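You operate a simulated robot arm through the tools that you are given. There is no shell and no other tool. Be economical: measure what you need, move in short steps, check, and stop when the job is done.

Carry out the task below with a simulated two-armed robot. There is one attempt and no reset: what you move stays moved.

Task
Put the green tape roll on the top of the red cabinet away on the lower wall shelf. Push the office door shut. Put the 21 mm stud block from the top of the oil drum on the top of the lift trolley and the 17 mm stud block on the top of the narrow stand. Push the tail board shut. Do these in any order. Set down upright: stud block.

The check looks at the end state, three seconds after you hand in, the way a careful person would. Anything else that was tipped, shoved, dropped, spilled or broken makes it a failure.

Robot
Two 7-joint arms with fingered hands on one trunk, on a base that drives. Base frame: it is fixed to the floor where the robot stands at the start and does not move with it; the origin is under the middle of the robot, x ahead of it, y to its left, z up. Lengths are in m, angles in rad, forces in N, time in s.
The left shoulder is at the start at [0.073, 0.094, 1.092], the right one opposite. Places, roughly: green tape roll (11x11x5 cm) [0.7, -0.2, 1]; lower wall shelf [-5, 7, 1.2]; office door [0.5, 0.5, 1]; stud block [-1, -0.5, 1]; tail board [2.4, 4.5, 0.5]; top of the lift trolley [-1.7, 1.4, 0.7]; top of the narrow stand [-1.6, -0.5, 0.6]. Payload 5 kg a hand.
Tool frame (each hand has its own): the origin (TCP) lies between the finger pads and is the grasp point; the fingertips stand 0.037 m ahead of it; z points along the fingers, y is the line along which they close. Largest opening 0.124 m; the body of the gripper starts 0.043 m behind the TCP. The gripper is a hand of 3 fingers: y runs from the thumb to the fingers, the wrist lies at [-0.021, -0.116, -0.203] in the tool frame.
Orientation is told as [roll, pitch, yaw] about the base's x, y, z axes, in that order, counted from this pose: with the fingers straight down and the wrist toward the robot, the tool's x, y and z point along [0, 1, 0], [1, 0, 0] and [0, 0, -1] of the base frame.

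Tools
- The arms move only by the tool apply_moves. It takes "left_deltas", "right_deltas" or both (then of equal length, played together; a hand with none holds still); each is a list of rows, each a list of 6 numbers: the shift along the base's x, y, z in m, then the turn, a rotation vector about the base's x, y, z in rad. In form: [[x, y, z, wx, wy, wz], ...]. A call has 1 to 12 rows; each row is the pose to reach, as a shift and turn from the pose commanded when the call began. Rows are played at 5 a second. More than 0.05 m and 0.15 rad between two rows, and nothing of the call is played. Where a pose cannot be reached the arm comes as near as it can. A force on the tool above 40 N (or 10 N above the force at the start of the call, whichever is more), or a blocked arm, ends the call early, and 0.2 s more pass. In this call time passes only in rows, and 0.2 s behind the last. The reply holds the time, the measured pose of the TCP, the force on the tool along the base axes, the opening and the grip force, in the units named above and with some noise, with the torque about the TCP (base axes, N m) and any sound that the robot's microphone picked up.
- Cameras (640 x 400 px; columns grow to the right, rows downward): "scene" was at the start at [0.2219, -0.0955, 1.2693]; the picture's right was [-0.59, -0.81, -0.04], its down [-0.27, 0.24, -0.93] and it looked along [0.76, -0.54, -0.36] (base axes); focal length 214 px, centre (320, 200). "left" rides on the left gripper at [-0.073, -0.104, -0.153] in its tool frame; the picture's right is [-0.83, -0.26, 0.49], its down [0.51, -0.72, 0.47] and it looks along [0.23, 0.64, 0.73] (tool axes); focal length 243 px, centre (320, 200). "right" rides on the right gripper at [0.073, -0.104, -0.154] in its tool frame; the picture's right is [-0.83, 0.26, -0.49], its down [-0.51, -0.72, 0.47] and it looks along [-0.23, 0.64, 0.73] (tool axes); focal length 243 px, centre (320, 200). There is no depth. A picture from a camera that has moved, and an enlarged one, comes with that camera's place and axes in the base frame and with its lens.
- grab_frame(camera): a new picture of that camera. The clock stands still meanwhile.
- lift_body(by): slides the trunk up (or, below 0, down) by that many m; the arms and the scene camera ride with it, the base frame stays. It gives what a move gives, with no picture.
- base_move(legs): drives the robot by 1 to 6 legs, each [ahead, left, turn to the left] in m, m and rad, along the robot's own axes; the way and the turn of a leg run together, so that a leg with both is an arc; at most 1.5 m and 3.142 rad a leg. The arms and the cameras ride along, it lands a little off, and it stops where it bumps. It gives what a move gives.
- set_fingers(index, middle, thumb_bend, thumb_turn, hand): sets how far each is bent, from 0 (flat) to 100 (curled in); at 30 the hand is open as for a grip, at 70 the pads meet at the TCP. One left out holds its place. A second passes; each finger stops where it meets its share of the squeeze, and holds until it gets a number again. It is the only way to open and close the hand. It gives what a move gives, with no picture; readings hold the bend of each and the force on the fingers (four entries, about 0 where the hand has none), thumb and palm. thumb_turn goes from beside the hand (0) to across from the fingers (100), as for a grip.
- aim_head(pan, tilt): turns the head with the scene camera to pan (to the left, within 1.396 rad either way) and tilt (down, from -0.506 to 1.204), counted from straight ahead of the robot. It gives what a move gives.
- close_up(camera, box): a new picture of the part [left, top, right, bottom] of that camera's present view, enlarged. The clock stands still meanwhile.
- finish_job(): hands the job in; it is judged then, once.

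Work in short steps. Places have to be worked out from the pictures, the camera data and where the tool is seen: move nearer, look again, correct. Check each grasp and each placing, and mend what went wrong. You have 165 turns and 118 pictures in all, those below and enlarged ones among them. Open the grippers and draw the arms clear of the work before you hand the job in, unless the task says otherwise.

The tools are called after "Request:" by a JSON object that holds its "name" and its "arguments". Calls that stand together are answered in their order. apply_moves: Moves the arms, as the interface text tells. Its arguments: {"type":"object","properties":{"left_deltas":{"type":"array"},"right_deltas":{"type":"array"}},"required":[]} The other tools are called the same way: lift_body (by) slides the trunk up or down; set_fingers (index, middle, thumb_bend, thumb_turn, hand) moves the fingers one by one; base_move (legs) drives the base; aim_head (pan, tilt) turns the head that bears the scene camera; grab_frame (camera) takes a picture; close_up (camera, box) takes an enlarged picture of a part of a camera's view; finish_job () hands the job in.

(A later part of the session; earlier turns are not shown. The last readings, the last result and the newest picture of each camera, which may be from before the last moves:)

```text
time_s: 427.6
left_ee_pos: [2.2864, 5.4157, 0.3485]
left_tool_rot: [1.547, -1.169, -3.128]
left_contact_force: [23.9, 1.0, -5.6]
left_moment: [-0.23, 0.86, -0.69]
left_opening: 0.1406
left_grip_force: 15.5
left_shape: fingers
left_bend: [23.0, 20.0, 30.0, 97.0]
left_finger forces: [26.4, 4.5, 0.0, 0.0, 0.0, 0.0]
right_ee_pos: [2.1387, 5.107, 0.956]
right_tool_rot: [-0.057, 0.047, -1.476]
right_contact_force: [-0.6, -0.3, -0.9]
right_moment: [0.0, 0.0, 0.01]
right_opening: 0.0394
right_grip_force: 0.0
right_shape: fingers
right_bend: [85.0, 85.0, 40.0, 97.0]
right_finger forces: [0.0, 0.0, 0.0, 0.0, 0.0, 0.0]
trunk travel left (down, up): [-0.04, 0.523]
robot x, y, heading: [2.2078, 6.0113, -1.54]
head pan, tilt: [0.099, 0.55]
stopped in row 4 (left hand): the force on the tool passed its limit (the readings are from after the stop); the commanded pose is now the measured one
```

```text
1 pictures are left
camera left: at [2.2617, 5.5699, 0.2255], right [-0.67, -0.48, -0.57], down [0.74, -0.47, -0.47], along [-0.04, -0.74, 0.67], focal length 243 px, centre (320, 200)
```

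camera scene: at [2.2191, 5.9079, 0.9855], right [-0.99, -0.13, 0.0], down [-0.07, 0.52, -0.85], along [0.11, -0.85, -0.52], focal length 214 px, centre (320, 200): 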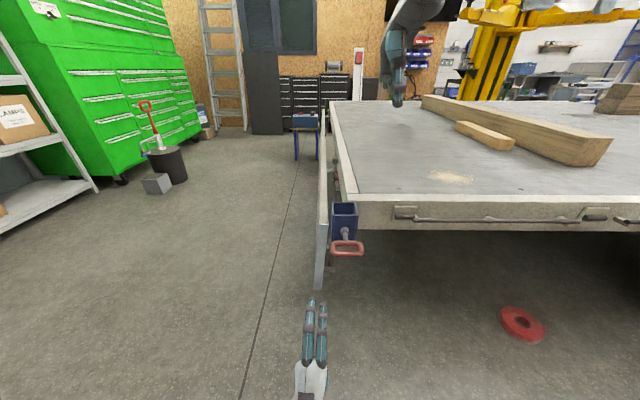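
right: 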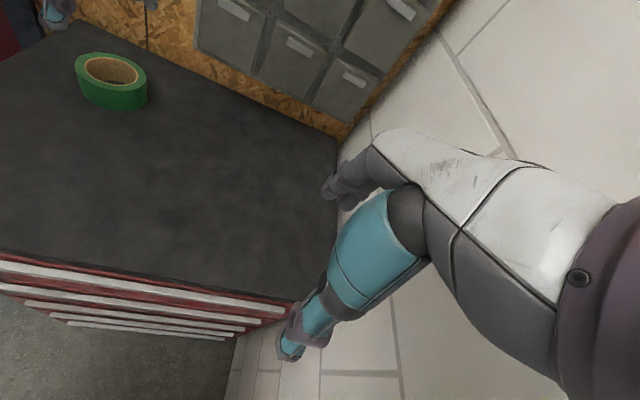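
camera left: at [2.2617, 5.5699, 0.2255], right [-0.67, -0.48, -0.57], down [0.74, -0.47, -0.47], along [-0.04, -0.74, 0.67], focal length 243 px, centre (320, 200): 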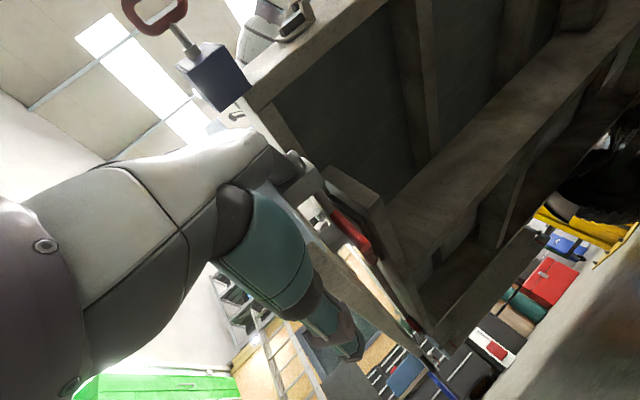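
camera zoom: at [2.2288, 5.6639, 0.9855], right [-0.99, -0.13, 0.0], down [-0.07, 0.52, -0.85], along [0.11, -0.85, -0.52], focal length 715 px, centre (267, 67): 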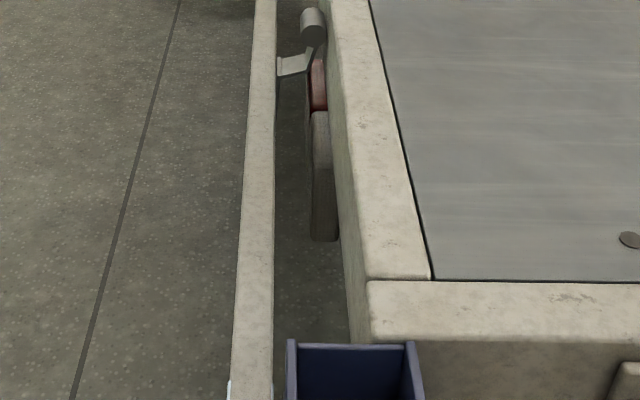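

The view from below shows the hand straddling the board end, with a frame member close behind it. I'll withdraw, lower the hand to the board's bottom part and go in deep there so the rigid hand body does the work.

Request:
{"name": "apply_moves", "arguments": {"left_deltas": [[0.004, 0.02, 0, 0, 0, 0], [0.004, 0.05, 0, 0, 0, 0], [0.0, 0.09, 0, 0, 0.05, 0], [-0.01, 0.13, -0.01, 0, 0.12, 0], [-0.03, 0.16, -0.025, 0, 0.2, 0], [-0.05, 0.17, -0.04, 0, 0.28, 0], [-0.07, 0.17, -0.055, 0, 0.35, 0], [-0.09, 0.17, -0.065, 0, 0.4, 0]]}}

Request:
{"name": "set_fingers", "arguments": {"hand": "left", "index": 45, "middle": 45, "thumb_bend": 45}}

```text
time_s: 429.6
left_ee_pos: [2.2272, 5.567, 0.2766]
left_tool_rot: [1.894, -1.505, 2.818]
left_contact_force: [-0.2, 0.4, 0.1]
left_moment: [0.01, -0.02, -0.02]
left_opening: 0.1468
left_grip_force: 0.2
left_shape: fingers
left_bend: [20.0, 20.0, 30.0, 98.0]
left_finger forces: [0.1, 0.0, 0.0, 0.1, 0.0, 0.0]
right_ee_pos: [2.1376, 5.108, 0.9562]
right_tool_rot: [-0.057, 0.047, -1.478]
right_contact_force: [0.4, -0.6, -0.2]
right_moment: [-0.01, 0.01, 0.04]
right_opening: 0.0391
right_grip_force: 0.0
right_shape: fingers
right_bend: [85.0, 85.0, 40.0, 97.0]
right_finger forces: [0.1, 0.0, 0.1, 0.1, 0.1, 0.0]
trunk travel left (down, up): [-0.04, 0.523]
robot x, y, heading: [2.2102, 6.0122, -1.541]
head pan, tilt: [0.099, 0.55]
stopped in row 8 (left hand): the arm was blocked; the commanded pose is now the measured one
```

```text
time_s: 430.6
left_ee_pos: [2.2273, 5.5666, 0.2762]
left_tool_rot: [1.894, -1.505, 2.815]
left_contact_force: [0.3, 0.0, -0.2]
left_moment: [0.02, 0.0, 0.01]
left_opening: 0.0839
left_grip_force: 0.0
left_shape: fingers
left_bend: [45.0, 45.0, 45.0, 98.0]
left_finger forces: [0.0, 0.1, 0.0, 0.0, 0.0, 0.1]
right_ee_pos: [2.1367, 5.1068, 0.9554]
right_tool_rot: [-0.057, 0.05, -1.478]
right_contact_force: [0.6, -0.5, 0.1]
right_moment: [0.02, 0.02, -0.01]
right_opening: 0.0394
right_grip_force: 0.0
right_shape: fingers
right_bend: [85.0, 85.0, 40.0, 97.0]
right_finger forces: [0.1, 0.1, 0.1, 0.1, 0.0, 0.0]
trunk travel left (down, up): [-0.04, 0.523]
robot x, y, heading: [2.2107, 6.0122, -1.542]
head pan, tilt: [0.099, 0.55]
```

Free. I shift 3.5 cm to the right, drive ahead 0.15, then extend the arm further in behind the board's bottom.

Request:
{"name": "base_move", "arguments": {"legs": [[0, -0.04, 0], [0.13, 0, 0]]}}

Request:
{"name": "apply_moves", "arguments": {"left_deltas": [[0, -0.03, 0, 0, 0, 0], [0, -0.06, 0, 0, 0, 0], [0, -0.09, 0, 0, 0, 0], [0, -0.12, 0, 0, 0, 0], [0, -0.15, 0, 0, 0, 0]]}}

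```text
time_s: 432.4
left_ee_pos: [2.1918, 5.4382, 0.2746]
left_tool_rot: [1.884, -1.504, 2.829]
left_contact_force: [-0.2, -0.4, -0.6]
left_moment: [0.0, -0.03, 0.03]
left_opening: 0.0838
left_grip_force: 0.0
left_shape: fingers
left_bend: [45.0, 45.0, 45.0, 98.0]
left_finger forces: [0.0, 0.0, 0.0, 0.1, 0.1, 0.0]
right_ee_pos: [2.1012, 4.9774, 0.9551]
right_tool_rot: [-0.058, 0.048, -1.478]
right_contact_force: [-0.2, -0.3, -0.9]
right_moment: [0.02, -0.02, 0.0]
right_opening: 0.0391
right_grip_force: 0.1
right_shape: fingers
right_bend: [85.0, 85.0, 40.0, 97.0]
right_finger forces: [0.0, 0.0, 0.1, 0.1, 0.1, 0.1]
trunk travel left (down, up): [-0.04, 0.523]
robot x, y, heading: [2.1752, 5.8843, -1.539]
head pan, tilt: [0.099, 0.55]
```

```text
time_s: 433.6
left_ee_pos: [2.1914, 5.2876, 0.2754]
left_tool_rot: [1.876, -1.506, 2.837]
left_contact_force: [-0.7, -0.5, 0.2]
left_moment: [0.01, -0.01, 0.0]
left_opening: 0.0836
left_grip_force: 0.1
left_shape: fingers
left_bend: [45.0, 45.0, 45.0, 98.0]
left_finger forces: [0.0, 0.1, 0.0, 0.0, 0.1, 0.0]
right_ee_pos: [2.1015, 4.9759, 0.9555]
right_tool_rot: [-0.058, 0.049, -1.477]
right_contact_force: [-0.2, -0.6, -0.6]
right_moment: [-0.01, -0.03, -0.01]
right_opening: 0.0393
right_grip_force: 0.0
right_shape: fingers
right_bend: [85.0, 85.0, 40.0, 97.0]
right_finger forces: [0.0, 0.0, 0.0, 0.1, 0.0, 0.0]
trunk travel left (down, up): [-0.04, 0.523]
robot x, y, heading: [2.1699, 5.8797, -1.541]
head pan, tilt: [0.099, 0.55]
```

The hand is deep behind the board without contact. I raise 3 cm and pull outward along the arc.

Request:
{"name": "apply_moves", "arguments": {"left_deltas": [[0.0, 0, 0.015, 0, 0, 0], [0.01, 0, 0.03, 0, 0, 0], [0.028, 0, 0.031, 0, 0, 0], [0.046, 0, 0.033, 0, 0, 0], [0.064, 0, 0.035, 0, 0, 0], [0.082, 0, 0.038, 0, 0, 0], [0.1, 0, 0.042, 0, 0, 0], [0.118, 0, 0.047, 0, 0, 0], [0.136, 0, 0.053, 0, 0, 0], [0.153, 0, 0.059, 0, 0, 0], [0.17, 0, 0.066, 0, 0, 0], [0.187, 0, 0.074, 0, 0, 0]]}}

```text
time_s: 436.1
left_ee_pos: [2.3777, 5.2898, 0.3488]
left_tool_rot: [1.877, -1.505, 2.832]
left_contact_force: [-14.4, -6.2, -6.4]
left_moment: [0.08, -0.74, 0.41]
left_opening: 0.0835
left_grip_force: 7.8
left_shape: fingers
left_bend: [45.0, 47.0, 45.0, 98.0]
left_finger forces: [0.1, 13.8, 0.0, 0.0, 0.0, 2.1]
right_ee_pos: [2.1006, 4.978, 0.9543]
right_tool_rot: [-0.058, 0.048, -1.48]
right_contact_force: [0.0, -0.3, 0.0]
right_moment: [0.0, -0.01, 0.01]
right_opening: 0.0393
right_grip_force: 0.2
right_shape: fingers
right_bend: [85.0, 85.0, 40.0, 97.0]
right_finger forces: [0.0, 0.0, 0.0, 0.1, 0.0, 0.0]
trunk travel left (down, up): [-0.04, 0.523]
robot x, y, heading: [2.1709, 5.8853, -1.54]
head pan, tilt: [0.099, 0.55]
```

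Only ~16 N now. I continue along the arc.

Request:
{"name": "apply_moves", "arguments": {"left_deltas": [[0.016, 0, 0.008, 0, 0, 0], [0.032, 0, 0.017, 0, 0, 0], [0.048, 0, 0.026, 0, 0, 0], [0.063, 0, 0.036, 0, 0, 0], [0.078, 0, 0.046, 0, 0, 0], [0.092, 0, 0.057, 0, 0, 0], [0.106, 0, 0.068, 0, 0, 0], [0.119, 0, 0.08, 0, 0, 0], [0.131, 0, 0.092, 0, 0, 0], [0.143, 0, 0.105, 0, 0, 0], [0.154, 0, 0.118, 0, 0, 0], [0.164, 0, 0.132, 0, 0, 0]]}}

```text
time_s: 438.8
left_ee_pos: [2.5419, 5.2878, 0.4812]
left_tool_rot: [1.856, -1.505, 2.856]
left_contact_force: [-16.0, 0.0, -17.4]
left_moment: [-0.39, -0.95, 0.31]
left_opening: 0.0832
left_grip_force: 11.4
left_shape: fingers
left_bend: [45.0, 50.0, 45.0, 98.0]
left_finger forces: [0.1, 22.9, 0.1, 0.1, 0.0, 0.0]
right_ee_pos: [2.1014, 4.9764, 0.9535]
right_tool_rot: [-0.057, 0.051, -1.479]
right_contact_force: [0.0, 0.3, -0.8]
right_moment: [0.0, 0.05, -0.03]
right_opening: 0.0392
right_grip_force: 0.0
right_shape: fingers
right_bend: [85.0, 85.0, 40.0, 97.0]
right_finger forces: [0.0, 0.1, 0.1, 0.0, 0.0, 0.1]
trunk travel left (down, up): [-0.04, 0.523]
robot x, y, heading: [2.1703, 5.8834, -1.542]
head pan, tilt: [0.099, 0.55]
```

Board at roughly 50°. I go deeper by 4 cm and continue, steeper now.

Request:
{"name": "apply_moves", "arguments": {"left_deltas": [[0.01, -0.005, 0.012, 0, 0, 0], [0.019, -0.01, 0.025, 0, 0, 0], [0.028, -0.015, 0.038, 0, 0, 0], [0.036, -0.02, 0.052, 0, 0, 0], [0.044, -0.025, 0.066, 0, 0, 0], [0.051, -0.03, 0.08, 0, 0, 0], [0.057, -0.035, 0.094, 0, 0, 0], [0.062, -0.04, 0.108, 0, 0, 0], [0.067, -0.04, 0.122, 0, 0, 0], [0.071, -0.04, 0.136, 0, 0, 0], [0.074, -0.04, 0.15, 0, 0, 0], [0.076, -0.04, 0.164, 0, 0, 0]]}}

```text
time_s: 441.4
left_ee_pos: [2.6194, 5.2475, 0.6463]
left_tool_rot: [1.896, -1.503, 2.818]
left_contact_force: [-0.1, -0.7, 0.6]
left_moment: [0.01, -0.01, -0.03]
left_opening: 0.0833
left_grip_force: 0.0
left_shape: fingers
left_bend: [45.0, 45.0, 45.0, 98.0]
left_finger forces: [0.0, 0.1, 0.0, 0.0, 0.1, 0.1]
right_ee_pos: [2.102, 4.9771, 0.9557]
right_tool_rot: [-0.06, 0.049, -1.478]
right_contact_force: [0.4, 0.3, 0.0]
right_moment: [0.05, 0.02, 0.03]
right_opening: 0.0393
right_grip_force: 0.0
right_shape: fingers
right_bend: [85.0, 85.0, 40.0, 97.0]
right_finger forces: [0.0, 0.1, 0.1, 0.0, 0.0, 0.0]
trunk travel left (down, up): [-0.04, 0.523]
robot x, y, heading: [2.1732, 5.8828, -1.545]
head pan, tilt: [0.099, 0.55]
```

The hand went past the board's free edge and it dropped back to hanging. I retrace around the end and start again, with a smaller radius this time.

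Request:
{"name": "apply_moves", "arguments": {"left_deltas": [[0, 0.04, 0, 0, 0, 0], [0, 0.08, 0, 0, 0, 0], [0, 0.12, 0, 0, 0, 0], [0, 0.16, 0, 0, 0, 0], [0, 0.2, 0, 0, 0, 0], [-0.02, 0.235, -0.02, 0, 0, 0], [-0.055, 0.24, -0.05, 0, 0, 0], [-0.09, 0.24, -0.085, 0, 0, 0], [-0.125, 0.24, -0.12, 0, 0, 0], [-0.16, 0.24, -0.155, 0, 0, 0], [-0.195, 0.24, -0.19, 0, 0, 0], [-0.23, 0.24, -0.225, 0, 0, 0]]}}

Request:
{"name": "apply_moves", "arguments": {"left_deltas": [[-0.039, 0, -0.028, 0, 0, 0], [-0.078, 0, -0.056, 0, 0, 0], [-0.117, 0, -0.084, 0, 0, 0], [-0.156, 0, -0.112, 0, 0, 0], [-0.2, 0, -0.135, 0, 0, 0], [-0.2, -0.04, -0.135, 0, 0, 0], [-0.2, -0.08, -0.135, 0, 0, 0], [-0.2, -0.12, -0.135, 0, 0, 0], [-0.2, -0.16, -0.135, 0, 0, 0], [-0.2, -0.2, -0.135, 0, 0, 0], [-0.2, -0.235, -0.135, 0, 0, 0]]}}

```text
time_s: 443.9
left_ee_pos: [2.3902, 5.4886, 0.4195]
left_tool_rot: [1.88, -1.505, 2.831]
left_contact_force: [-0.5, -0.3, -1.3]
left_moment: [0.0, -0.04, -0.01]
left_opening: 0.0833
left_grip_force: 0.0
left_shape: fingers
left_bend: [45.0, 45.0, 45.0, 98.0]
left_finger forces: [0.0, 0.0, 0.1, 0.1, 0.0, 0.1]
right_ee_pos: [2.1019, 4.9776, 0.9556]
right_tool_rot: [-0.059, 0.047, -1.478]
right_contact_force: [0.0, -0.9, 0.3]
right_moment: [-0.01, -0.01, 0.05]
right_opening: 0.0393
right_grip_force: 0.1
right_shape: fingers
right_bend: [85.0, 85.0, 40.0, 97.0]
right_finger forces: [0.0, 0.0, 0.1, 0.0, 0.0, 0.0]
trunk travel left (down, up): [-0.04, 0.523]
robot x, y, heading: [2.1753, 5.8859, -1.542]
head pan, tilt: [0.099, 0.55]
```

```text
time_s: 446.4
left_ee_pos: [2.1876, 5.2516, 0.2877]
left_tool_rot: [1.878, -1.504, 2.831]
left_contact_force: [0.3, -0.8, 0.0]
left_moment: [-0.01, -0.01, 0.03]
left_opening: 0.0834
left_grip_force: 0.0
left_shape: fingers
left_bend: [45.0, 45.0, 45.0, 97.0]
left_finger forces: [0.1, 0.0, 0.1, 0.0, 0.0, 0.0]
right_ee_pos: [2.1009, 4.9766, 0.9541]
right_tool_rot: [-0.058, 0.049, -1.479]
right_contact_force: [0.5, -0.1, 0.1]
right_moment: [0.0, -0.02, 0.01]
right_opening: 0.0393
right_grip_force: 0.2
right_shape: fingers
right_bend: [85.0, 85.0, 40.0, 97.0]
right_finger forces: [0.0, 0.0, 0.1, 0.0, 0.0, 0.0]
trunk travel left (down, up): [-0.04, 0.523]
robot x, y, heading: [2.1702, 5.8829, -1.544]
head pan, tilt: [0.099, 0.55]
```

Deep behind again. I make a fist for rigidity and pull out, then up along the smaller arc.

Request:
{"name": "set_fingers", "arguments": {"hand": "left", "index": 85, "middle": 85, "thumb_bend": 50}}

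Request:
{"name": "apply_moves", "arguments": {"left_deltas": [[0.0, 0, 0.015, 0, 0, 0], [0.015, 0, 0.025, 0, 0, 0], [0.032, 0, 0.03, 0, 0, 0], [0.05, 0, 0.035, 0, 0, 0], [0.068, 0, 0.042, 0, 0, 0], [0.086, 0, 0.05, 0, 0, 0], [0.104, 0, 0.06, 0, 0, 0], [0.122, 0, 0.07, 0, 0, 0], [0.138, 0, 0.08, 0, 0, 0], [0.153, 0, 0.09, 0, 0, 0], [0.167, 0, 0.098, 0, 0, 0], [0.18, 0, 0.106, 0, 0, 0]]}}

```text
time_s: 447.4
left_ee_pos: [2.1886, 5.2512, 0.2882]
left_tool_rot: [1.892, -1.505, 2.818]
left_contact_force: [-0.6, -0.1, -0.4]
left_moment: [-0.05, 0.0, 0.02]
left_opening: 0.0309
left_grip_force: 0.0
left_shape: fingers
left_bend: [85.0, 85.0, 50.0, 97.0]
left_finger forces: [0.0, 0.1, 0.0, 0.1, 0.0, 0.1]
right_ee_pos: [2.1017, 4.9769, 0.955]
right_tool_rot: [-0.059, 0.049, -1.477]
right_contact_force: [0.6, -0.1, 0.0]
right_moment: [0.05, -0.02, -0.02]
right_opening: 0.0393
right_grip_force: 0.1
right_shape: fingers
right_bend: [85.0, 85.0, 40.0, 97.0]
right_finger forces: [0.0, 0.0, 0.0, 0.0, 0.0, 0.0]
trunk travel left (down, up): [-0.04, 0.523]
robot x, y, heading: [2.175, 5.8833, -1.548]
head pan, tilt: [0.099, 0.55]
```

```text
time_s: 449.9
left_ee_pos: [2.3693, 5.2525, 0.3905]
left_tool_rot: [1.86, -1.505, 2.85]
left_contact_force: [-10.6, -1.7, -21.8]
left_moment: [-1.51, -0.54, 0.84]
left_opening: 0.0311
left_grip_force: 13.6
left_shape: fingers
left_bend: [85.0, 85.0, 50.0, 97.0]
left_finger forces: [23.0, 4.6, 0.0, 0.0, 0.0, 0.0]
right_ee_pos: [2.1015, 4.9749, 0.9546]
right_tool_rot: [-0.057, 0.051, -1.477]
right_contact_force: [1.0, -0.8, 0.0]
right_moment: [-0.05, 0.0, -0.02]
right_opening: 0.0391
right_grip_force: 0.0
right_shape: fingers
right_bend: [85.0, 85.0, 40.0, 97.0]
right_finger forces: [0.1, 0.1, 0.0, 0.0, 0.0, 0.0]
trunk travel left (down, up): [-0.04, 0.523]
robot x, y, heading: [2.1719, 5.883, -1.538]
head pan, tilt: [0.099, 0.55]
```

Good, 24 N. I continue: outward, then upward.

Request:
{"name": "apply_moves", "arguments": {"left_deltas": [[0.018, 0, 0.006, 0, 0, 0], [0.036, 0, 0.013, 0, 0, 0], [0.053, 0, 0.022, 0, 0, 0], [0.069, 0, 0.033, 0, 0, 0], [0.084, 0, 0.045, 0, 0, 0], [0.097, 0, 0.058, 0, 0, 0], [0.109, 0, 0.072, 0, 0, 0], [0.119, 0, 0.087, 0, 0, 0], [0.127, 0, 0.102, 0, 0, 0], [0.134, 0, 0.118, 0, 0, 0], [0.14, 0, 0.134, 0, 0, 0]]}}

```text
time_s: 452.4
left_ee_pos: [2.5096, 5.253, 0.5237]
left_tool_rot: [1.872, -1.504, 2.841]
left_contact_force: [-16.2, 4.0, -21.8]
left_moment: [-1.82, -0.49, 1.3]
left_opening: 0.0311
left_grip_force: 12.5
left_shape: fingers
left_bend: [85.0, 85.0, 50.0, 97.0]
left_finger forces: [0.0, 25.0, 0.0, 0.0, 0.0, 0.0]
right_ee_pos: [2.102, 4.9758, 0.9544]
right_tool_rot: [-0.058, 0.051, -1.479]
right_contact_force: [-0.3, -0.4, 0.3]
right_moment: [0.04, 0.0, -0.04]
right_opening: 0.0391
right_grip_force: 0.0
right_shape: fingers
right_bend: [85.0, 85.0, 40.0, 97.0]
right_finger forces: [0.1, 0.0, 0.0, 0.0, 0.0, 0.0]
trunk travel left (down, up): [-0.04, 0.523]
robot x, y, heading: [2.1712, 5.8823, -1.545]
head pan, tilt: [0.099, 0.55]
```

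Holding well at about 55°. Next: mostly upward.

Request:
{"name": "apply_moves", "arguments": {"left_deltas": [[0.006, 0, 0.013, 0, 0, 0], [0.011, 0, 0.027, 0, 0, 0], [0.015, 0, 0.041, 0, 0, 0], [0.018, 0, 0.055, 0, 0, 0], [0.021, 0, 0.069, 0, 0, 0], [0.023, 0, 0.083, 0, 0, 0], [0.024, 0, 0.097, 0, 0, 0], [0.024, 0, 0.111, 0, 0, 0], [0.023, 0, 0.125, 0, 0, 0], [0.022, 0, 0.139, 0, 0, 0], [0.02, 0, 0.153, 0, 0, 0]]}}

```text
time_s: 454.8
left_ee_pos: [2.5287, 5.2531, 0.6775]
left_tool_rot: [1.873, -1.506, 2.838]
left_contact_force: [-3.3, 0.0, -23.4]
left_moment: [-1.81, 0.1, 0.27]
left_opening: 0.031
left_grip_force: 12.0
left_shape: fingers
left_bend: [85.0, 85.0, 50.0, 97.0]
left_finger forces: [0.1, 23.4, 0.0, 0.0, 0.0, 0.0]
right_ee_pos: [2.1022, 4.9754, 0.9541]
right_tool_rot: [-0.06, 0.05, -1.479]
right_contact_force: [0.0, -0.1, -0.6]
right_moment: [0.03, 0.02, 0.0]
right_opening: 0.0393
right_grip_force: 0.1
right_shape: fingers
right_bend: [85.0, 85.0, 40.0, 97.0]
right_finger forces: [0.1, 0.1, 0.0, 0.0, 0.0, 0.0]
trunk travel left (down, up): [-0.04, 0.523]
robot x, y, heading: [2.1718, 5.8864, -1.538]
head pan, tilt: [0.099, 0.55]
```

Board is about horizontal, 24 N. I go on up and now inward.

Request:
{"name": "apply_moves", "arguments": {"left_deltas": [[-0.001, 0, 0.015, 0, 0, 0], [-0.003, 0, 0.03, 0, 0, 0], [-0.006, 0, 0.045, 0, 0, 0], [-0.01, 0, 0.06, 0, 0, 0], [-0.015, 0, 0.075, 0, 0, 0], [-0.021, 0, 0.09, 0, 0, 0], [-0.028, 0, 0.105, 0, 0, 0], [-0.036, 0, 0.12, 0, 0, 0], [-0.045, 0, 0.134, 0, 0, 0], [-0.055, 0, 0.148, 0, 0, 0], [-0.066, 0, 0.161, 0, 0, 0], [-0.077, 0, 0.173, 0, 0, 0]]}}

```text
time_s: 456.1
left_ee_pos: [2.5103, 5.2494, 0.7534]
left_tool_rot: [1.704, -1.504, 3.001]
left_contact_force: [-7.8, -3.4, -29.9]
left_moment: [-2.03, -0.69, 0.68]
left_opening: 0.0309
left_grip_force: 16.6
left_shape: fingers
left_bend: [85.0, 85.0, 50.0, 97.0]
left_finger forces: [29.2, 3.1, 0.1, 0.0, 0.0, 0.1]
right_ee_pos: [2.1008, 4.9761, 0.9544]
right_tool_rot: [-0.059, 0.049, -1.481]
right_contact_force: [0.7, 0.1, -0.3]
right_moment: [0.0, 0.05, -0.01]
right_opening: 0.0393
right_grip_force: 0.0
right_shape: fingers
right_bend: [85.0, 85.0, 40.0, 97.0]
right_finger forces: [0.0, 0.0, 0.0, 0.1, 0.1, 0.0]
trunk travel left (down, up): [-0.04, 0.523]
robot x, y, heading: [2.1726, 5.8823, -1.544]
head pan, tilt: [0.099, 0.55]
stopped in row 6 (left hand): the force on the tool passed its limit (the readings are from after the stop); the commanded pose is now the measured one
```

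I continue more slowly, mostly upward.

Request:
{"name": "apply_moves", "arguments": {"left_deltas": [[0.003, 0, 0.008, 0, 0, 0], [0.005, 0, 0.017, 0, 0, 0], [0.005, 0, 0.026, 0, 0, 0], [0.004, 0, 0.035, 0, 0, 0], [0.002, 0, 0.044, 0, 0, 0], [0.0, 0, 0.053, 0, 0, 0], [-0.003, 0, 0.062, 0, 0, 0], [-0.007, 0, 0.071, 0, 0, 0], [-0.011, 0, 0.08, 0, 0, 0], [-0.016, 0, 0.088, 0, 0, 0], [-0.021, 0, 0.096, 0, 0, 0], [-0.027, 0, 0.104, 0, 0, 0]]}}

```text
time_s: 456.4
left_ee_pos: [2.5098, 5.2498, 0.7542]
left_tool_rot: [1.617, -1.501, 3.087]
left_contact_force: [-3.5, -0.3, -27.6]
left_moment: [-1.96, -0.48, 0.28]
left_opening: 0.0307
left_grip_force: 14.0
left_shape: fingers
left_bend: [85.0, 85.0, 50.0, 97.0]
left_finger forces: [23.5, 4.0, 0.0, 0.0, 0.1, 0.0]
right_ee_pos: [2.1006, 4.9766, 0.9545]
right_tool_rot: [-0.06, 0.05, -1.479]
right_contact_force: [1.0, 0.1, 0.5]
right_moment: [0.01, 0.04, 0.0]
right_opening: 0.0391
right_grip_force: 0.1
right_shape: fingers
right_bend: [85.0, 85.0, 40.0, 97.0]
right_finger forces: [0.1, 0.0, 0.1, 0.1, 0.0, 0.1]
trunk travel left (down, up): [-0.04, 0.523]
robot x, y, heading: [2.173, 5.8807, -1.543]
head pan, tilt: [0.099, 0.55]
stopped in row 1 (left hand): the force on the tool passed its limit (the readings are from after the stop); the commanded pose is now the measured one
```

The arm stalls; I try raising with the trunk instead, which keeps the arm posture.

Request:
{"name": "lift_body", "arguments": {"by": 0.08}}

```text
time_s: 456.8
left_ee_pos: [2.5062, 5.2505, 0.7573]
left_tool_rot: [1.558, -1.497, 3.139]
left_contact_force: [-1.1, 0.5, -25.5]
left_moment: [-1.91, -0.48, 0.11]
left_opening: 0.0309
left_grip_force: 13.9
left_shape: fingers
left_bend: [85.0, 85.0, 50.0, 97.0]
left_finger forces: [27.3, 0.0, 0.1, 0.0, 0.0, 0.1]
right_ee_pos: [2.1001, 4.977, 0.9613]
right_tool_rot: [-0.06, 0.049, -1.483]
right_contact_force: [0.0, 0.2, 0.7]
right_moment: [0.0, 0.03, -0.02]
right_opening: 0.0393
right_grip_force: 0.0
right_shape: fingers
right_bend: [85.0, 85.0, 40.0, 97.0]
right_finger forces: [0.0, 0.0, 0.0, 0.1, 0.0, 0.0]
trunk travel left (down, up): [-0.046, 0.517]
robot x, y, heading: [2.1741, 5.8837, -1.543]
head pan, tilt: [0.099, 0.55]
stopped: the force on the tool passed its limit (the readings are from after the stop); the commanded pose is now the measured one
```

Let me relax down 2 cm and raise again in very small steps to see where it resists.

Request:
{"name": "apply_moves", "arguments": {"left_deltas": [[0.0, 0, -0.01, 0, 0, 0], [0.0, 0, -0.02, 0, 0, 0], [0.0, 0, -0.02, 0, 0, 0], [0.004, 0, -0.015, 0, 0, 0], [0.006, 0, -0.01, 0, 0, 0], [0.008, 0, -0.005, 0, 0, 0], [0.008, 0, 0.0, 0, 0, 0], [0.008, 0, 0.005, 0, 0, 0], [0.008, 0, 0.01, 0, 0, 0], [0.007, 0, 0.015, 0, 0, 0], [0.006, 0, 0.02, 0, 0, 0], [0.005, 0, 0.025, 0, 0, 0]]}}

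```text
time_s: 458.2
left_ee_pos: [2.5105, 5.2492, 0.7489]
left_tool_rot: [1.501, -1.494, -3.091]
left_contact_force: [-6.5, 3.3, -26.2]
left_moment: [-2.13, -0.18, 0.47]
left_opening: 0.0306
left_grip_force: 13.9
left_shape: fingers
left_bend: [85.0, 85.0, 50.0, 97.0]
left_finger forces: [9.7, 18.2, 0.0, 0.0, 0.1, 0.0]
right_ee_pos: [2.0985, 4.9769, 0.9603]
right_tool_rot: [-0.059, 0.049, -1.483]
right_contact_force: [0.9, 0.1, -0.1]
right_moment: [0.05, 0.03, 0.0]
right_opening: 0.0392
right_grip_force: 0.1
right_shape: fingers
right_bend: [85.0, 85.0, 40.0, 97.0]
right_finger forces: [0.0, 0.0, 0.1, 0.0, 0.1, 0.0]
trunk travel left (down, up): [-0.046, 0.517]
robot x, y, heading: [2.1713, 5.8856, -1.544]
head pan, tilt: [0.099, 0.55]
stopped in row 7 (left hand): the force on the tool passed its limit (the readings are from after the stop); the commanded pose is now the measured one
```

There's a firm stop at z≈0.75. I spend the last picture on the scene to see what limits it.

Request:
{"name": "aim_head", "arguments": {"pan": 0.45, "tilt": 0.55}}

Request:
{"name": "grab_frame", "arguments": {"camera": "scene"}}

```text
time_s: 459.0
left_ee_pos: [2.5096, 5.2488, 0.7516]
left_tool_rot: [1.55, -1.493, -3.14]
left_contact_force: [-8.8, -2.0, -28.6]
left_moment: [-2.08, -0.52, 0.7]
left_opening: 0.0308
left_grip_force: 15.1
left_shape: fingers
left_bend: [85.0, 85.0, 50.0, 97.0]
left_finger forces: [17.9, 12.7, 0.0, 0.0, 0.0, 0.1]
right_ee_pos: [2.0967, 4.9765, 0.9605]
right_tool_rot: [-0.058, 0.051, -1.483]
right_contact_force: [0.2, 0.6, 0.7]
right_moment: [-0.01, -0.02, -0.01]
right_opening: 0.0392
right_grip_force: 0.0
right_shape: fingers
right_bend: [85.0, 85.0, 40.0, 97.0]
right_finger forces: [0.1, 0.0, 0.2, 0.1, 0.1, 0.0]
trunk travel left (down, up): [-0.046, 0.517]
robot x, y, heading: [2.1728, 5.8818, -1.54]
head pan, tilt: [0.45, 0.55]
```

```text
0 pictures are left
camera scene: at [2.2192, 5.5426, 0.9902], right [-0.89, -0.46, 0.0], down [-0.24, 0.47, -0.85], along [0.39, -0.76, -0.52], focal length 214 px, centre (320, 200)
```

scene: 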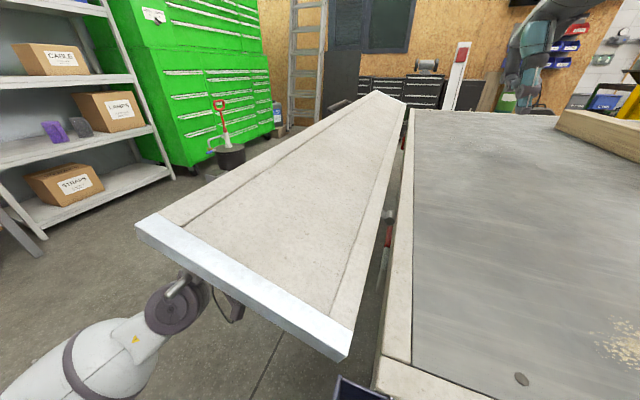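

The board is now horizontal (free edge x≈2.70). My fist seems to be pushing outward against its raised rim, i.e. against the hinge. I move inward a few cm while slightly lower, then lift with an inward arc.

Request:
{"name": "apply_moves", "arguments": {"left_deltas": [[-0.01, 0, -0.008, 0, 0, 0], [-0.02, 0, -0.012, 0, 0, 0], [-0.032, 0, -0.012, 0, 0, 0], [-0.044, 0, -0.01, 0, 0, 0], [-0.05, 0, -0.004, 0, 0, 0], [-0.054, 0, 0.003, 0, 0, 0], [-0.058, 0, 0.01, 0, 0, 0], [-0.062, 0, 0.017, 0, 0, 0], [-0.066, 0, 0.024, 0, 0, 0], [-0.07, 0, 0.031, 0, 0, 0], [-0.074, 0, 0.038, 0, 0, 0], [-0.078, 0, 0.045, 0, 0, 0]]}}

```text
time_s: 459.6
left_ee_pos: [2.5052, 5.2509, 0.7437]
left_tool_rot: [1.625, -1.503, 3.085]
left_contact_force: [21.1, 4.1, -13.9]
left_moment: [-1.14, 0.82, -1.7]
left_opening: 0.0308
left_grip_force: 15.2
left_shape: fingers
left_bend: [85.0, 85.0, 50.0, 97.0]
left_finger forces: [0.0, 20.2, 0.1, 0.1, 0.1, 10.5]
right_ee_pos: [2.1032, 4.9778, 0.9608]
right_tool_rot: [-0.059, 0.048, -1.478]
right_contact_force: [0.7, 0.1, -0.1]
right_moment: [0.02, -0.02, 0.03]
right_opening: 0.039
right_grip_force: 0.1
right_shape: fingers
right_bend: [85.0, 85.0, 40.0, 97.0]
right_finger forces: [0.1, 0.0, 0.0, 0.1, 0.0, 0.0]
trunk travel left (down, up): [-0.046, 0.517]
robot x, y, heading: [2.171, 5.8816, -1.543]
head pan, tilt: [0.45, 0.55]
stopped in row 2 (left hand): the force on the tool passed its limit (the readings are from after the stop); the commanded pose is now the measured one
```

Rolling the hand with the board should help: I rotate the fist outward-up about its axis in place with slight lift.

Request:
{"name": "apply_moves", "arguments": {"left_deltas": [[0.004, 0, -0.004, 0, -0.05, 0], [0.006, 0, -0.006, 0, -0.1, 0], [0.008, 0, -0.006, 0, -0.15, 0], [0.01, 0, -0.004, 0, -0.2, 0], [0.01, 0, 0.0, 0, -0.26, 0], [0.01, 0, 0.005, 0, -0.32, 0], [0.01, 0, 0.01, 0, -0.38, 0], [0.009, 0, 0.015, 0, -0.44, 0], [0.008, 0, 0.02, 0, -0.5, 0], [0.006, 0, 0.025, 0, -0.56, 0], [0.004, 0, 0.03, 0, -0.62, 0], [0.001, 0, 0.035, 0, -0.68, 0]]}}

```text
time_s: 462.2
left_ee_pos: [2.5072, 5.2506, 0.7799]
left_tool_rot: [1.573, -0.824, 3.133]
left_contact_force: [34.9, -2.7, 0.6]
left_moment: [0.17, 1.81, -2.42]
left_opening: 0.0307
left_grip_force: 29.3
left_shape: fingers
left_bend: [85.0, 85.0, 50.0, 97.0]
left_finger forces: [14.1, 34.1, 0.0, 0.0, 0.0, 10.1]
right_ee_pos: [2.1027, 4.9777, 0.9616]
right_tool_rot: [-0.061, 0.049, -1.479]
right_contact_force: [-0.1, -0.3, -0.5]
right_moment: [0.0, -0.02, -0.03]
right_opening: 0.0392
right_grip_force: 0.0
right_shape: fingers
right_bend: [85.0, 85.0, 40.0, 97.0]
right_finger forces: [0.1, 0.0, 0.1, 0.0, 0.0, 0.1]
trunk travel left (down, up): [-0.046, 0.517]
robot x, y, heading: [2.1734, 5.8808, -1.548]
head pan, tilt: [0.45, 0.55]
```

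It moved up (z 0.78). The remaining force is sideways friction; I ease outward slightly and lift again.

Request:
{"name": "apply_moves", "arguments": {"left_deltas": [[0.006, 0, 0.002, 0, 0, 0], [0.011, 0, 0.006, 0, 0, 0], [0.014, 0, 0.011, 0, 0, 0], [0.015, 0, 0.017, 0, 0, 0], [0.015, 0, 0.024, 0, -0.03, 0], [0.015, 0, 0.031, 0, -0.06, 0], [0.014, 0, 0.038, 0, -0.09, 0], [0.013, 0, 0.045, 0, -0.12, 0], [0.011, 0, 0.052, 0, -0.15, 0], [0.009, 0, 0.059, 0, -0.18, 0], [0.006, 0, 0.066, 0, -0.21, 0], [0.002, 0, 0.073, 0, -0.24, 0]]}}

```text
time_s: 464.8
left_ee_pos: [2.5054, 5.2507, 0.8533]
left_tool_rot: [1.567, -0.582, 3.133]
left_contact_force: [8.4, -0.7, -12.3]
left_moment: [-0.52, -0.06, -0.31]
left_opening: 0.0307
left_grip_force: 7.3
left_shape: fingers
left_bend: [85.0, 85.0, 50.0, 97.0]
left_finger forces: [0.0, 14.2, 0.0, 0.0, 0.0, 0.1]
right_ee_pos: [2.1007, 4.9761, 0.9603]
right_tool_rot: [-0.059, 0.05, -1.478]
right_contact_force: [-0.1, -0.7, -0.3]
right_moment: [0.01, -0.01, -0.01]
right_opening: 0.0391
right_grip_force: 0.1
right_shape: fingers
right_bend: [85.0, 85.0, 40.0, 97.0]
right_finger forces: [0.0, 0.0, 0.0, 0.0, 0.0, 0.1]
trunk travel left (down, up): [-0.046, 0.517]
robot x, y, heading: [2.1725, 5.8835, -1.543]
head pan, tilt: [0.45, 0.55]
```

Now only 15 N at about 125°. I continue up and inward with the roll.

Request:
{"name": "apply_moves", "arguments": {"left_deltas": [[-0.005, 0, 0.011, 0, -0.035, 0], [-0.011, 0, 0.022, 0, -0.07, 0], [-0.018, 0, 0.032, 0, -0.105, 0], [-0.025, 0, 0.042, 0, -0.14, 0], [-0.033, 0, 0.052, 0, -0.175, 0], [-0.041, 0, 0.062, 0, -0.21, 0], [-0.05, 0, 0.071, 0, -0.25, 0], [-0.059, 0, 0.08, 0, -0.29, 0], [-0.069, 0, 0.088, 0, -0.33, 0], [-0.079, 0, 0.095, 0, -0.37, 0], [-0.089, 0, 0.102, 0, -0.41, 0], [-0.1, 0, 0.108, 0, -0.45, 0]]}}

```text
time_s: 467.4
left_ee_pos: [2.4164, 5.2302, 0.9731]
left_tool_rot: [1.565, -0.127, 3.132]
left_contact_force: [5.3, -1.5, -4.6]
left_moment: [-0.29, -0.21, -0.33]
left_opening: 0.0309
left_grip_force: 3.6
left_shape: fingers
left_bend: [85.0, 85.0, 50.0, 97.0]
left_finger forces: [6.3, 0.0, 0.0, 0.0, 0.0, 0.0]
left hand out of reach, approached as far as the arm can: row 1, 2, 3, 4, 5, 6, 7, 8, 9, 10, 11, 12
right_ee_pos: [2.0996, 4.9775, 0.961]
right_tool_rot: [-0.059, 0.05, -1.479]
right_contact_force: [-0.6, 0.8, -0.8]
right_moment: [0.01, -0.01, -0.02]
right_opening: 0.0392
right_grip_force: 0.1
right_shape: fingers
right_bend: [85.0, 85.0, 40.0, 97.0]
right_finger forces: [0.1, 0.0, 0.0, 0.0, 0.0, 0.0]
trunk travel left (down, up): [-0.046, 0.517]
robot x, y, heading: [2.1723, 5.886, -1.543]
head pan, tilt: [0.45, 0.55]
```

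Board at about 145° with only 7 N. My right arm hovers over the bed edge where the board will stand, so I move it aside first.

Request:
{"name": "apply_moves", "arguments": {"right_deltas": [[-0.045, 0, 0.02, 0, 0, 0], [-0.09, 0, 0.04, 0, 0, 0], [-0.135, 0, 0.06, 0, 0, 0], [-0.18, 0, 0.08, 0, 0, 0], [-0.225, 0.01, 0.1, 0, 0, 0], [-0.27, 0.02, 0.12, 0, 0, 0], [-0.31, 0.03, 0.14, 0, 0, 0]]}}

```text
refused: row 5 steps farther than a row can; nothing moved
```

Slightly smaller steps.

Request:
{"name": "apply_moves", "arguments": {"right_deltas": [[-0.04, 0, 0.02, 0, 0, 0], [-0.08, 0, 0.04, 0, 0, 0], [-0.12, 0, 0.06, 0, 0, 0], [-0.16, 0, 0.08, 0, 0, 0], [-0.2, 0.005, 0.1, 0, 0, 0], [-0.24, 0.01, 0.12, 0, 0, 0], [-0.28, 0.015, 0.14, 0, 0, 0], [-0.32, 0.02, 0.15, 0, 0, 0]]}}

```text
time_s: 469.2
left_ee_pos: [2.4167, 5.2306, 0.9729]
left_tool_rot: [1.563, -0.13, 3.133]
left_contact_force: [5.3, 0.7, -1.5]
left_moment: [-0.05, -0.06, -0.5]
left_opening: 0.0308
left_grip_force: 2.8
left_shape: fingers
left_bend: [85.0, 85.0, 50.0, 97.0]
left_finger forces: [6.0, 0.0, 0.0, 0.0, 0.1, 0.0]
right_ee_pos: [1.7794, 4.9981, 1.1115]
right_tool_rot: [-0.058, 0.048, -1.48]
right_contact_force: [-0.5, 0.2, -1.2]
right_moment: [0.0, -0.05, -0.03]
right_opening: 0.0393
right_grip_force: 0.1
right_shape: fingers
right_bend: [85.0, 85.0, 40.0, 97.0]
right_finger forces: [0.0, 0.0, 0.0, 0.0, 0.0, 0.1]
trunk travel left (down, up): [-0.046, 0.517]
robot x, y, heading: [2.1736, 5.8853, -1.539]
head pan, tilt: [0.45, 0.55]
```

Now I push the board inward (-x) to its stop.

Request:
{"name": "apply_moves", "arguments": {"left_deltas": [[-0.014, 0, 0.006, 0, 0, 0], [-0.028, 0, 0.011, 0, 0, 0], [-0.042, 0, 0.016, 0, 0, 0], [-0.056, 0, 0.02, 0, 0, 0], [-0.07, 0, 0.023, 0, 0, 0], [-0.084, 0, 0.026, 0, 0, 0], [-0.098, 0, 0.028, 0, 0, 0], [-0.112, 0, 0.03, 0, 0, 0], [-0.126, 0, 0.03, 0, 0, 0], [-0.14, 0, 0.03, 0, 0, 0], [-0.155, 0, 0.03, 0, 0, 0], [-0.17, 0, 0.03, 0, 0, 0]]}}

```text
time_s: 469.5
left_ee_pos: [2.4175, 5.2246, 0.9543]
left_tool_rot: [1.522, -0.139, -3.141]
left_contact_force: [16.6, 10.8, 21.0]
left_moment: [0.0, 0.95, -1.03]
left_opening: 0.0306
left_grip_force: 15.6
left_shape: fingers
left_bend: [85.0, 85.0, 50.0, 97.0]
left_finger forces: [6.5, 25.1, 0.1, 0.0, 0.1, 0.1]
right_ee_pos: [1.783, 4.999, 1.1132]
right_tool_rot: [-0.06, 0.048, -1.478]
right_contact_force: [0.0, -1.1, -0.4]
right_moment: [0.03, 0.02, 0.02]
right_opening: 0.0393
right_grip_force: 0.0
right_shape: fingers
right_bend: [85.0, 85.0, 40.0, 97.0]
right_finger forces: [0.0, 0.1, 0.0, 0.1, 0.0, 0.0]
trunk travel left (down, up): [-0.046, 0.517]
robot x, y, heading: [2.1726, 5.8851, -1.537]
head pan, tilt: [0.45, 0.55]
stopped in row 1 (left hand): the force on the tool passed its limit (the readings are from after the stop); the commanded pose is now the measured one
```

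The rolled wrist is at its limit. I unroll part of it while lifting slightly, then push inward.

Request:
{"name": "apply_moves", "arguments": {"left_deltas": [[0.006, 0, 0.008, 0, 0.05, 0], [0.008, 0, 0.016, 0, 0.1, 0], [0.008, 0, 0.022, 0, 0.15, 0], [0.006, 0, 0.026, 0, 0.2, 0], [0.0, 0, 0.03, 0, 0.25, 0], [-0.008, 0, 0.033, 0, 0.3, 0], [-0.018, 0, 0.036, 0, 0.35, 0], [-0.028, 0, 0.039, 0, 0.4, 0], [-0.038, 0, 0.042, 0, 0.45, 0], [-0.048, 0, 0.045, 0, 0.5, 0], [-0.06, 0, 0.047, 0, 0.5, 0], [-0.072, 0, 0.049, 0, 0.5, 0]]}}

```text
time_s: 470.9
left_ee_pos: [2.4179, 5.2227, 0.9874]
left_tool_rot: [1.522, -0.42, -3.135]
left_contact_force: [25.1, 10.6, 3.3]
left_moment: [1.82, -3.01, -3.62]
left_opening: 0.0308
left_grip_force: 0.0
left_shape: fingers
left_bend: [85.0, 85.0, 50.0, 97.0]
left_finger forces: [0.1, 0.0, 0.0, 0.0, 0.0, 0.0]
right_ee_pos: [1.7872, 4.996, 1.1113]
right_tool_rot: [-0.06, 0.048, -1.475]
right_contact_force: [0.2, 0.5, -0.2]
right_moment: [0.0, -0.06, 0.02]
right_opening: 0.039
right_grip_force: 0.1
right_shape: fingers
right_bend: [85.0, 85.0, 40.0, 97.0]
right_finger forces: [0.0, 0.0, 0.0, 0.0, 0.0, 0.0]
trunk travel left (down, up): [-0.046, 0.517]
robot x, y, heading: [2.1747, 5.884, -1.531]
head pan, tilt: [0.45, 0.55]
stopped in row 6 (left hand): the force on the tool passed its limit (the readings are from after the stop); the commanded pose is now the measured one
```

The contact is now at the wrist, low on the board. I raise the arm along the board for leverage, via the trunk, then push inward.

Request:
{"name": "apply_moves", "arguments": {"left_deltas": [[0.012, 0, 0.01, 0, 0, 0], [0.02, 0, 0.022, 0, 0, 0], [0.026, 0, 0.036, 0, 0, 0], [0.03, 0, 0.05, 0, 0, 0], [0.03, 0, 0.065, 0, 0, 0], [0.028, 0, 0.08, 0, 0, 0], [0.024, 0, 0.095, 0, 0, 0], [0.018, 0, 0.11, 0, 0, 0], [0.008, 0, 0.12, 0, 0, 0], [-0.004, 0, 0.13, 0, 0, 0], [-0.018, 0, 0.135, 0, 0, 0], [-0.032, 0, 0.14, 0, 0, 0]]}}

```text
time_s: 473.5
left_ee_pos: [2.3808, 5.2206, 1.128]
left_tool_rot: [1.521, -0.417, -3.137]
left_contact_force: [0.5, 0.4, -0.3]
left_moment: [-0.02, 0.01, 0.01]
left_opening: 0.0308
left_grip_force: 0.1
left_shape: fingers
left_bend: [85.0, 85.0, 50.0, 97.0]
left_finger forces: [0.0, 0.0, 0.1, 0.0, 0.1, 0.0]
right_ee_pos: [1.7838, 4.9964, 1.1111]
right_tool_rot: [-0.056, 0.049, -1.476]
right_contact_force: [-0.3, 0.1, 0.3]
right_moment: [0.0, 0.01, 0.0]
right_opening: 0.0391
right_grip_force: 0.0
right_shape: fingers
right_bend: [85.0, 85.0, 40.0, 97.0]
right_finger forces: [0.0, 0.0, 0.0, 0.1, 0.1, 0.0]
trunk travel left (down, up): [-0.046, 0.517]
robot x, y, heading: [2.1693, 5.8854, -1.537]
head pan, tilt: [0.45, 0.55]
```

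No contact at the moment; I push inward to find the board.

Request:
{"name": "apply_moves", "arguments": {"left_deltas": [[-0.015, 0, -0.005, 0, 0, 0], [-0.03, 0, -0.01, 0, 0, 0], [-0.045, 0, -0.015, 0, 0, 0], [-0.06, 0, -0.02, 0, 0, 0], [-0.075, 0, -0.025, 0, 0, 0], [-0.09, 0, -0.03, 0, 0, 0], [-0.105, 0, -0.03, 0, 0, 0], [-0.12, 0, -0.03, 0, 0, 0], [-0.135, 0, -0.03, 0, 0, 0], [-0.15, 0, -0.03, 0, 0, 0], [-0.165, 0, -0.03, 0, 0, 0], [-0.18, 0, -0.03, 0, 0, 0]]}}

```text
time_s: 476.1
left_ee_pos: [2.201, 5.221, 1.0977]
left_tool_rot: [1.522, -0.418, -3.139]
left_contact_force: [-0.4, -0.4, 0.3]
left_moment: [0.0, -0.02, 0.02]
left_opening: 0.0308
left_grip_force: 0.1
left_shape: fingers
left_bend: [85.0, 85.0, 50.0, 97.0]
left_finger forces: [0.0, 0.0, 0.0, 0.0, 0.1, 0.0]
right_ee_pos: [1.7826, 4.9962, 1.1116]
right_tool_rot: [-0.057, 0.05, -1.474]
right_contact_force: [0.2, 1.3, -0.1]
right_moment: [-0.01, 0.01, 0.01]
right_opening: 0.0394
right_grip_force: 0.1
right_shape: fingers
right_bend: [85.0, 85.0, 40.0, 97.0]
right_finger forces: [0.0, 0.0, 0.0, 0.0, 0.1, 0.0]
trunk travel left (down, up): [-0.046, 0.517]
robot x, y, heading: [2.1744, 5.8861, -1.536]
head pan, tilt: [0.45, 0.55]
```

The board isn't there any more; it must have dropped back. I know a working path now, so I go round its end again to the start position.

Request:
{"name": "apply_moves", "arguments": {"left_deltas": [[0.03, 0.03, 0, 0, 0, 0], [0.06, 0.06, 0, 0, 0, 0], [0.09, 0.09, 0, 0, 0, 0], [0.12, 0.12, 0, 0, 0, 0], [0.15, 0.15, 0, 0, 0, 0], [0.18, 0.18, 0, 0, 0, 0], [0.2, 0.215, -0.015, 0, 0, 0], [0.21, 0.25, -0.04, 0, 0, 0], [0.21, 0.265, -0.085, 0, 0.1, 0], [0.21, 0.268, -0.13, 0, 0.2, 0], [0.21, 0.268, -0.175, 0, 0.3, 0], [0.21, 0.268, -0.22, 0, 0.4, 0]]}}

Request:
{"name": "apply_moves", "arguments": {"left_deltas": [[0, 0, -0.045, 0, 0.07, 0], [0, 0, -0.09, 0, 0.14, 0], [0, 0, -0.135, 0, 0.21, 0], [0, 0, -0.18, 0, 0.28, 0], [0, 0, -0.225, 0, 0.35, 0], [0, 0, -0.27, 0, 0.42, 0], [0, 0, -0.315, 0, 0.49, 0], [0, 0, -0.36, 0, 0.56, 0], [0, 0, -0.405, 0, 0.63, 0], [0, 0, -0.45, 0, 0.69, 0]]}}

```text
time_s: 478.9
left_ee_pos: [2.6238, 5.4149, 0.8882]
left_tool_rot: [1.518, -0.69, -3.111]
left_contact_force: [-0.4, 0.4, 0.5]
left_moment: [-0.01, -0.05, 0.03]
left_opening: 0.0306
left_grip_force: 0.1
left_shape: fingers
left_bend: [85.0, 85.0, 50.0, 97.0]
left_finger forces: [0.0, 0.0, 0.0, 0.1, 0.1, 0.1]
left hand out of reach, approached as far as the arm can: row 2, 3, 4, 5, 6, 7, 8, 9, 10, 11, 12
right_ee_pos: [1.7832, 4.9947, 1.1109]
right_tool_rot: [-0.058, 0.048, -1.475]
right_contact_force: [0.1, -0.5, 0.4]
right_moment: [0.02, 0.0, 0.02]
right_opening: 0.0391
right_grip_force: 0.1
right_shape: fingers
right_bend: [85.0, 85.0, 40.0, 97.0]
right_finger forces: [0.0, 0.1, 0.0, 0.1, 0.0, 0.1]
trunk travel left (down, up): [-0.046, 0.517]
robot x, y, heading: [2.1705, 5.8825, -1.534]
head pan, tilt: [0.45, 0.55]
stopped in row 12 (left hand): the arm was blocked; the commanded pose is now the measured one
```

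```text
time_s: 480.6
left_ee_pos: [2.6565, 5.4086, 0.6003]
left_tool_rot: [1.5, -1.047, -3.132]
left_contact_force: [-0.5, 0.5, 0.8]
left_moment: [0.05, -0.01, 0.0]
left_opening: 0.0308
left_grip_force: 0.2
left_shape: fingers
left_bend: [85.0, 85.0, 50.0, 98.0]
left_finger forces: [0.0, 0.0, 0.0, 0.0, 0.1, 0.1]
right_ee_pos: [1.7852, 4.9956, 1.1121]
right_tool_rot: [-0.059, 0.049, -1.474]
right_contact_force: [0.4, -0.8, -0.2]
right_moment: [0.02, 0.02, -0.02]
right_opening: 0.0394
right_grip_force: 0.1
right_shape: fingers
right_bend: [85.0, 85.0, 40.0, 97.0]
right_finger forces: [0.0, 0.1, 0.1, 0.0, 0.1, 0.0]
trunk travel left (down, up): [-0.046, 0.517]
robot x, y, heading: [2.1703, 5.8847, -1.539]
head pan, tilt: [0.45, 0.55]
stopped in row 8 (left hand): the arm was blocked; the commanded pose is now the measured one
```

I back the base 0.15 m for room, then bring the hand to the start pose.

Request:
{"name": "base_move", "arguments": {"legs": [[-0.16, 0, 0]]}}

Request:
{"name": "apply_moves", "arguments": {"left_deltas": [[-0.02, 0, -0.02, 0, 0.06, 0], [-0.045, 0, -0.045, 0, 0.12, 0], [-0.075, 0, -0.075, 0, 0.18, 0], [-0.105, 0, -0.105, 0, 0.24, 0], [-0.14, 0, -0.135, 0, 0.3, 0], [-0.175, 0, -0.165, 0, 0.36, 0], [-0.21, 0, -0.195, 0, 0.42, 0], [-0.25, 0, -0.22, 0, 0.46, 0], [-0.29, 0, -0.245, 0, 0.46, 0], [-0.335, 0, -0.265, 0, 0.46, 0], [-0.38, 0, -0.285, 0, 0.46, 0], [-0.42, 0, -0.305, 0, 0.46, 0]]}}

```text
time_s: 482.0
left_ee_pos: [2.6516, 5.5665, 0.5988]
left_tool_rot: [1.5, -1.049, -3.134]
left_contact_force: [0.0, 1.1, 0.1]
left_moment: [-0.05, -0.04, -0.01]
left_opening: 0.0307
left_grip_force: 0.0
left_shape: fingers
left_bend: [85.0, 85.0, 50.0, 98.0]
left_finger forces: [0.0, 0.0, 0.0, 0.0, 0.0, 0.0]
right_ee_pos: [1.7796, 5.1561, 1.1127]
right_tool_rot: [-0.057, 0.048, -1.475]
right_contact_force: [0.6, 1.6, 0.7]
right_moment: [-0.01, -0.01, 0.03]
right_opening: 0.0392
right_grip_force: 0.1
right_shape: fingers
right_bend: [85.0, 85.0, 40.0, 97.0]
right_finger forces: [0.0, 0.0, 0.0, 0.0, 0.0, 0.1]
trunk travel left (down, up): [-0.046, 0.517]
robot x, y, heading: [2.1692, 6.0425, -1.535]
head pan, tilt: [0.45, 0.55]
```

```text
time_s: 482.7
left_ee_pos: [2.6321, 5.5509, 0.5914]
left_tool_rot: [1.525, -1.011, 3.087]
left_contact_force: [0.0, 0.4, 0.4]
left_moment: [0.0, -0.01, 0.03]
left_opening: 0.0308
left_grip_force: 0.2
left_shape: fingers
left_bend: [85.0, 85.0, 50.0, 97.0]
left_finger forces: [0.0, 0.1, 0.0, 0.0, 0.0, 0.0]
right_ee_pos: [1.78, 5.1551, 1.1133]
right_tool_rot: [-0.058, 0.046, -1.473]
right_contact_force: [0.0, 0.6, -0.3]
right_moment: [-0.02, 0.0, 0.01]
right_opening: 0.0393
right_grip_force: 0.1
right_shape: fingers
right_bend: [85.0, 85.0, 40.0, 97.0]
right_finger forces: [0.0, 0.0, 0.0, 0.0, 0.0, 0.0]
trunk travel left (down, up): [-0.046, 0.517]
robot x, y, heading: [2.1684, 6.0404, -1.535]
head pan, tilt: [0.45, 0.55]
stopped in row 3 (left hand): the arm was blocked; the commanded pose is now the measured one
```

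The arm is too folded. I back the base further and extend the arm forward while moving it down and unrolling.

Request:
{"name": "base_move", "arguments": {"legs": [[-0.2, 0, 0]]}}

Request:
{"name": "apply_moves", "arguments": {"left_deltas": [[0, -0.035, 0, 0, 0, 0], [0, -0.07, 0, 0, 0, 0], [0, -0.105, 0, 0, 0, 0], [0, -0.14, -0.005, 0, 0.05, 0], [-0.02, -0.15, -0.035, 0, 0.1, 0], [-0.05, -0.15, -0.065, 0, 0.16, 0], [-0.08, -0.15, -0.095, 0, 0.22, 0], [-0.11, -0.15, -0.125, 0, 0.28, 0], [-0.14, -0.15, -0.155, 0, 0.34, 0], [-0.17, -0.15, -0.185, 0, 0.4, 0], [-0.2, -0.15, -0.215, 0, 0.46, 0], [-0.23, -0.15, -0.24, 0, 0.49, 0]]}}

```text
time_s: 484.3
left_ee_pos: [2.6248, 5.7483, 0.5898]
left_tool_rot: [1.525, -1.011, 3.087]
left_contact_force: [-0.3, 0.3, -0.4]
left_moment: [0.03, 0.04, 0.01]
left_opening: 0.0311
left_grip_force: 0.1
left_shape: fingers
left_bend: [85.0, 85.0, 50.0, 97.0]
left_finger forces: [0.0, 0.0, 0.1, 0.0, 0.1, 0.0]
right_ee_pos: [1.7726, 5.3523, 1.1135]
right_tool_rot: [-0.058, 0.048, -1.475]
right_contact_force: [-0.6, 0.1, 0.3]
right_moment: [-0.04, 0.01, 0.0]
right_opening: 0.0393
right_grip_force: 0.1
right_shape: fingers
right_bend: [85.0, 85.0, 40.0, 97.0]
right_finger forces: [0.0, 0.0, 0.0, 0.0, 0.0, 0.1]
trunk travel left (down, up): [-0.046, 0.517]
robot x, y, heading: [2.1651, 6.2357, -1.542]
head pan, tilt: [0.45, 0.55]
```

```text
time_s: 485.9
left_ee_pos: [2.6115, 5.5896, 0.5587]
left_tool_rot: [1.563, -1.02, 3.049]
left_contact_force: [-1.0, 0.5, -0.7]
left_moment: [-0.01, -0.03, 0.03]
left_opening: 0.0308
left_grip_force: 0.1
left_shape: fingers
left_bend: [85.0, 85.0, 50.0, 97.0]
left_finger forces: [0.0, 0.1, 0.1, 0.1, 0.0, 0.0]
right_ee_pos: [1.7729, 5.3518, 1.1126]
right_tool_rot: [-0.058, 0.048, -1.475]
right_contact_force: [0.0, 0.9, -0.1]
right_moment: [-0.01, -0.01, -0.01]
right_opening: 0.0392
right_grip_force: 0.1
right_shape: fingers
right_bend: [85.0, 85.0, 40.0, 97.0]
right_finger forces: [0.0, 0.0, 0.1, 0.0, 0.1, 0.1]
trunk travel left (down, up): [-0.046, 0.517]
robot x, y, heading: [2.1608, 6.2385, -1.535]
head pan, tilt: [0.45, 0.55]
stopped in row 7 (left hand): the arm was blocked; the commanded pose is now the measured one
```

Unrolling is blocked in this arm posture, so I keep the present roll and just move to the start position.

Request:
{"name": "apply_moves", "arguments": {"left_deltas": [[-0.02, 0, -0.02, 0, 0, 0], [-0.045, 0, -0.045, 0, 0, 0], [-0.075, 0, -0.07, 0, 0, 0], [-0.105, 0, -0.095, 0, 0, 0], [-0.135, 0, -0.12, 0, 0, 0], [-0.17, 0, -0.145, 0, 0, 0], [-0.205, 0, -0.17, 0, 0, 0], [-0.24, 0, -0.195, 0, 0, 0], [-0.28, 0, -0.215, 0, 0, 0], [-0.32, 0, -0.235, 0, 0, 0], [-0.36, 0, -0.255, 0, 0, 0], [-0.4, 0, -0.27, 0, 0, 0]]}}

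```text
time_s: 486.8
left_ee_pos: [2.579, 5.5837, 0.5144]
left_tool_rot: [1.551, -0.858, 3.045]
left_contact_force: [-0.1, 0.0, 0.6]
left_moment: [0.02, -0.03, 0.01]
left_opening: 0.0308
left_grip_force: 0.1
left_shape: fingers
left_bend: [85.0, 85.0, 50.0, 97.0]
left_finger forces: [0.0, 0.0, 0.1, 0.0, 0.1, 0.0]
right_ee_pos: [1.7726, 5.3522, 1.1118]
right_tool_rot: [-0.058, 0.047, -1.476]
right_contact_force: [0.2, -0.2, 0.1]
right_moment: [0.02, -0.02, -0.04]
right_opening: 0.0392
right_grip_force: 0.0
right_shape: fingers
right_bend: [85.0, 85.0, 40.0, 97.0]
right_finger forces: [0.0, 0.0, 0.1, 0.1, 0.0, 0.0]
trunk travel left (down, up): [-0.046, 0.517]
robot x, y, heading: [2.1592, 6.2375, -1.535]
head pan, tilt: [0.45, 0.55]
stopped in row 4 (left hand): the arm was blocked; the commanded pose is now the measured one
```

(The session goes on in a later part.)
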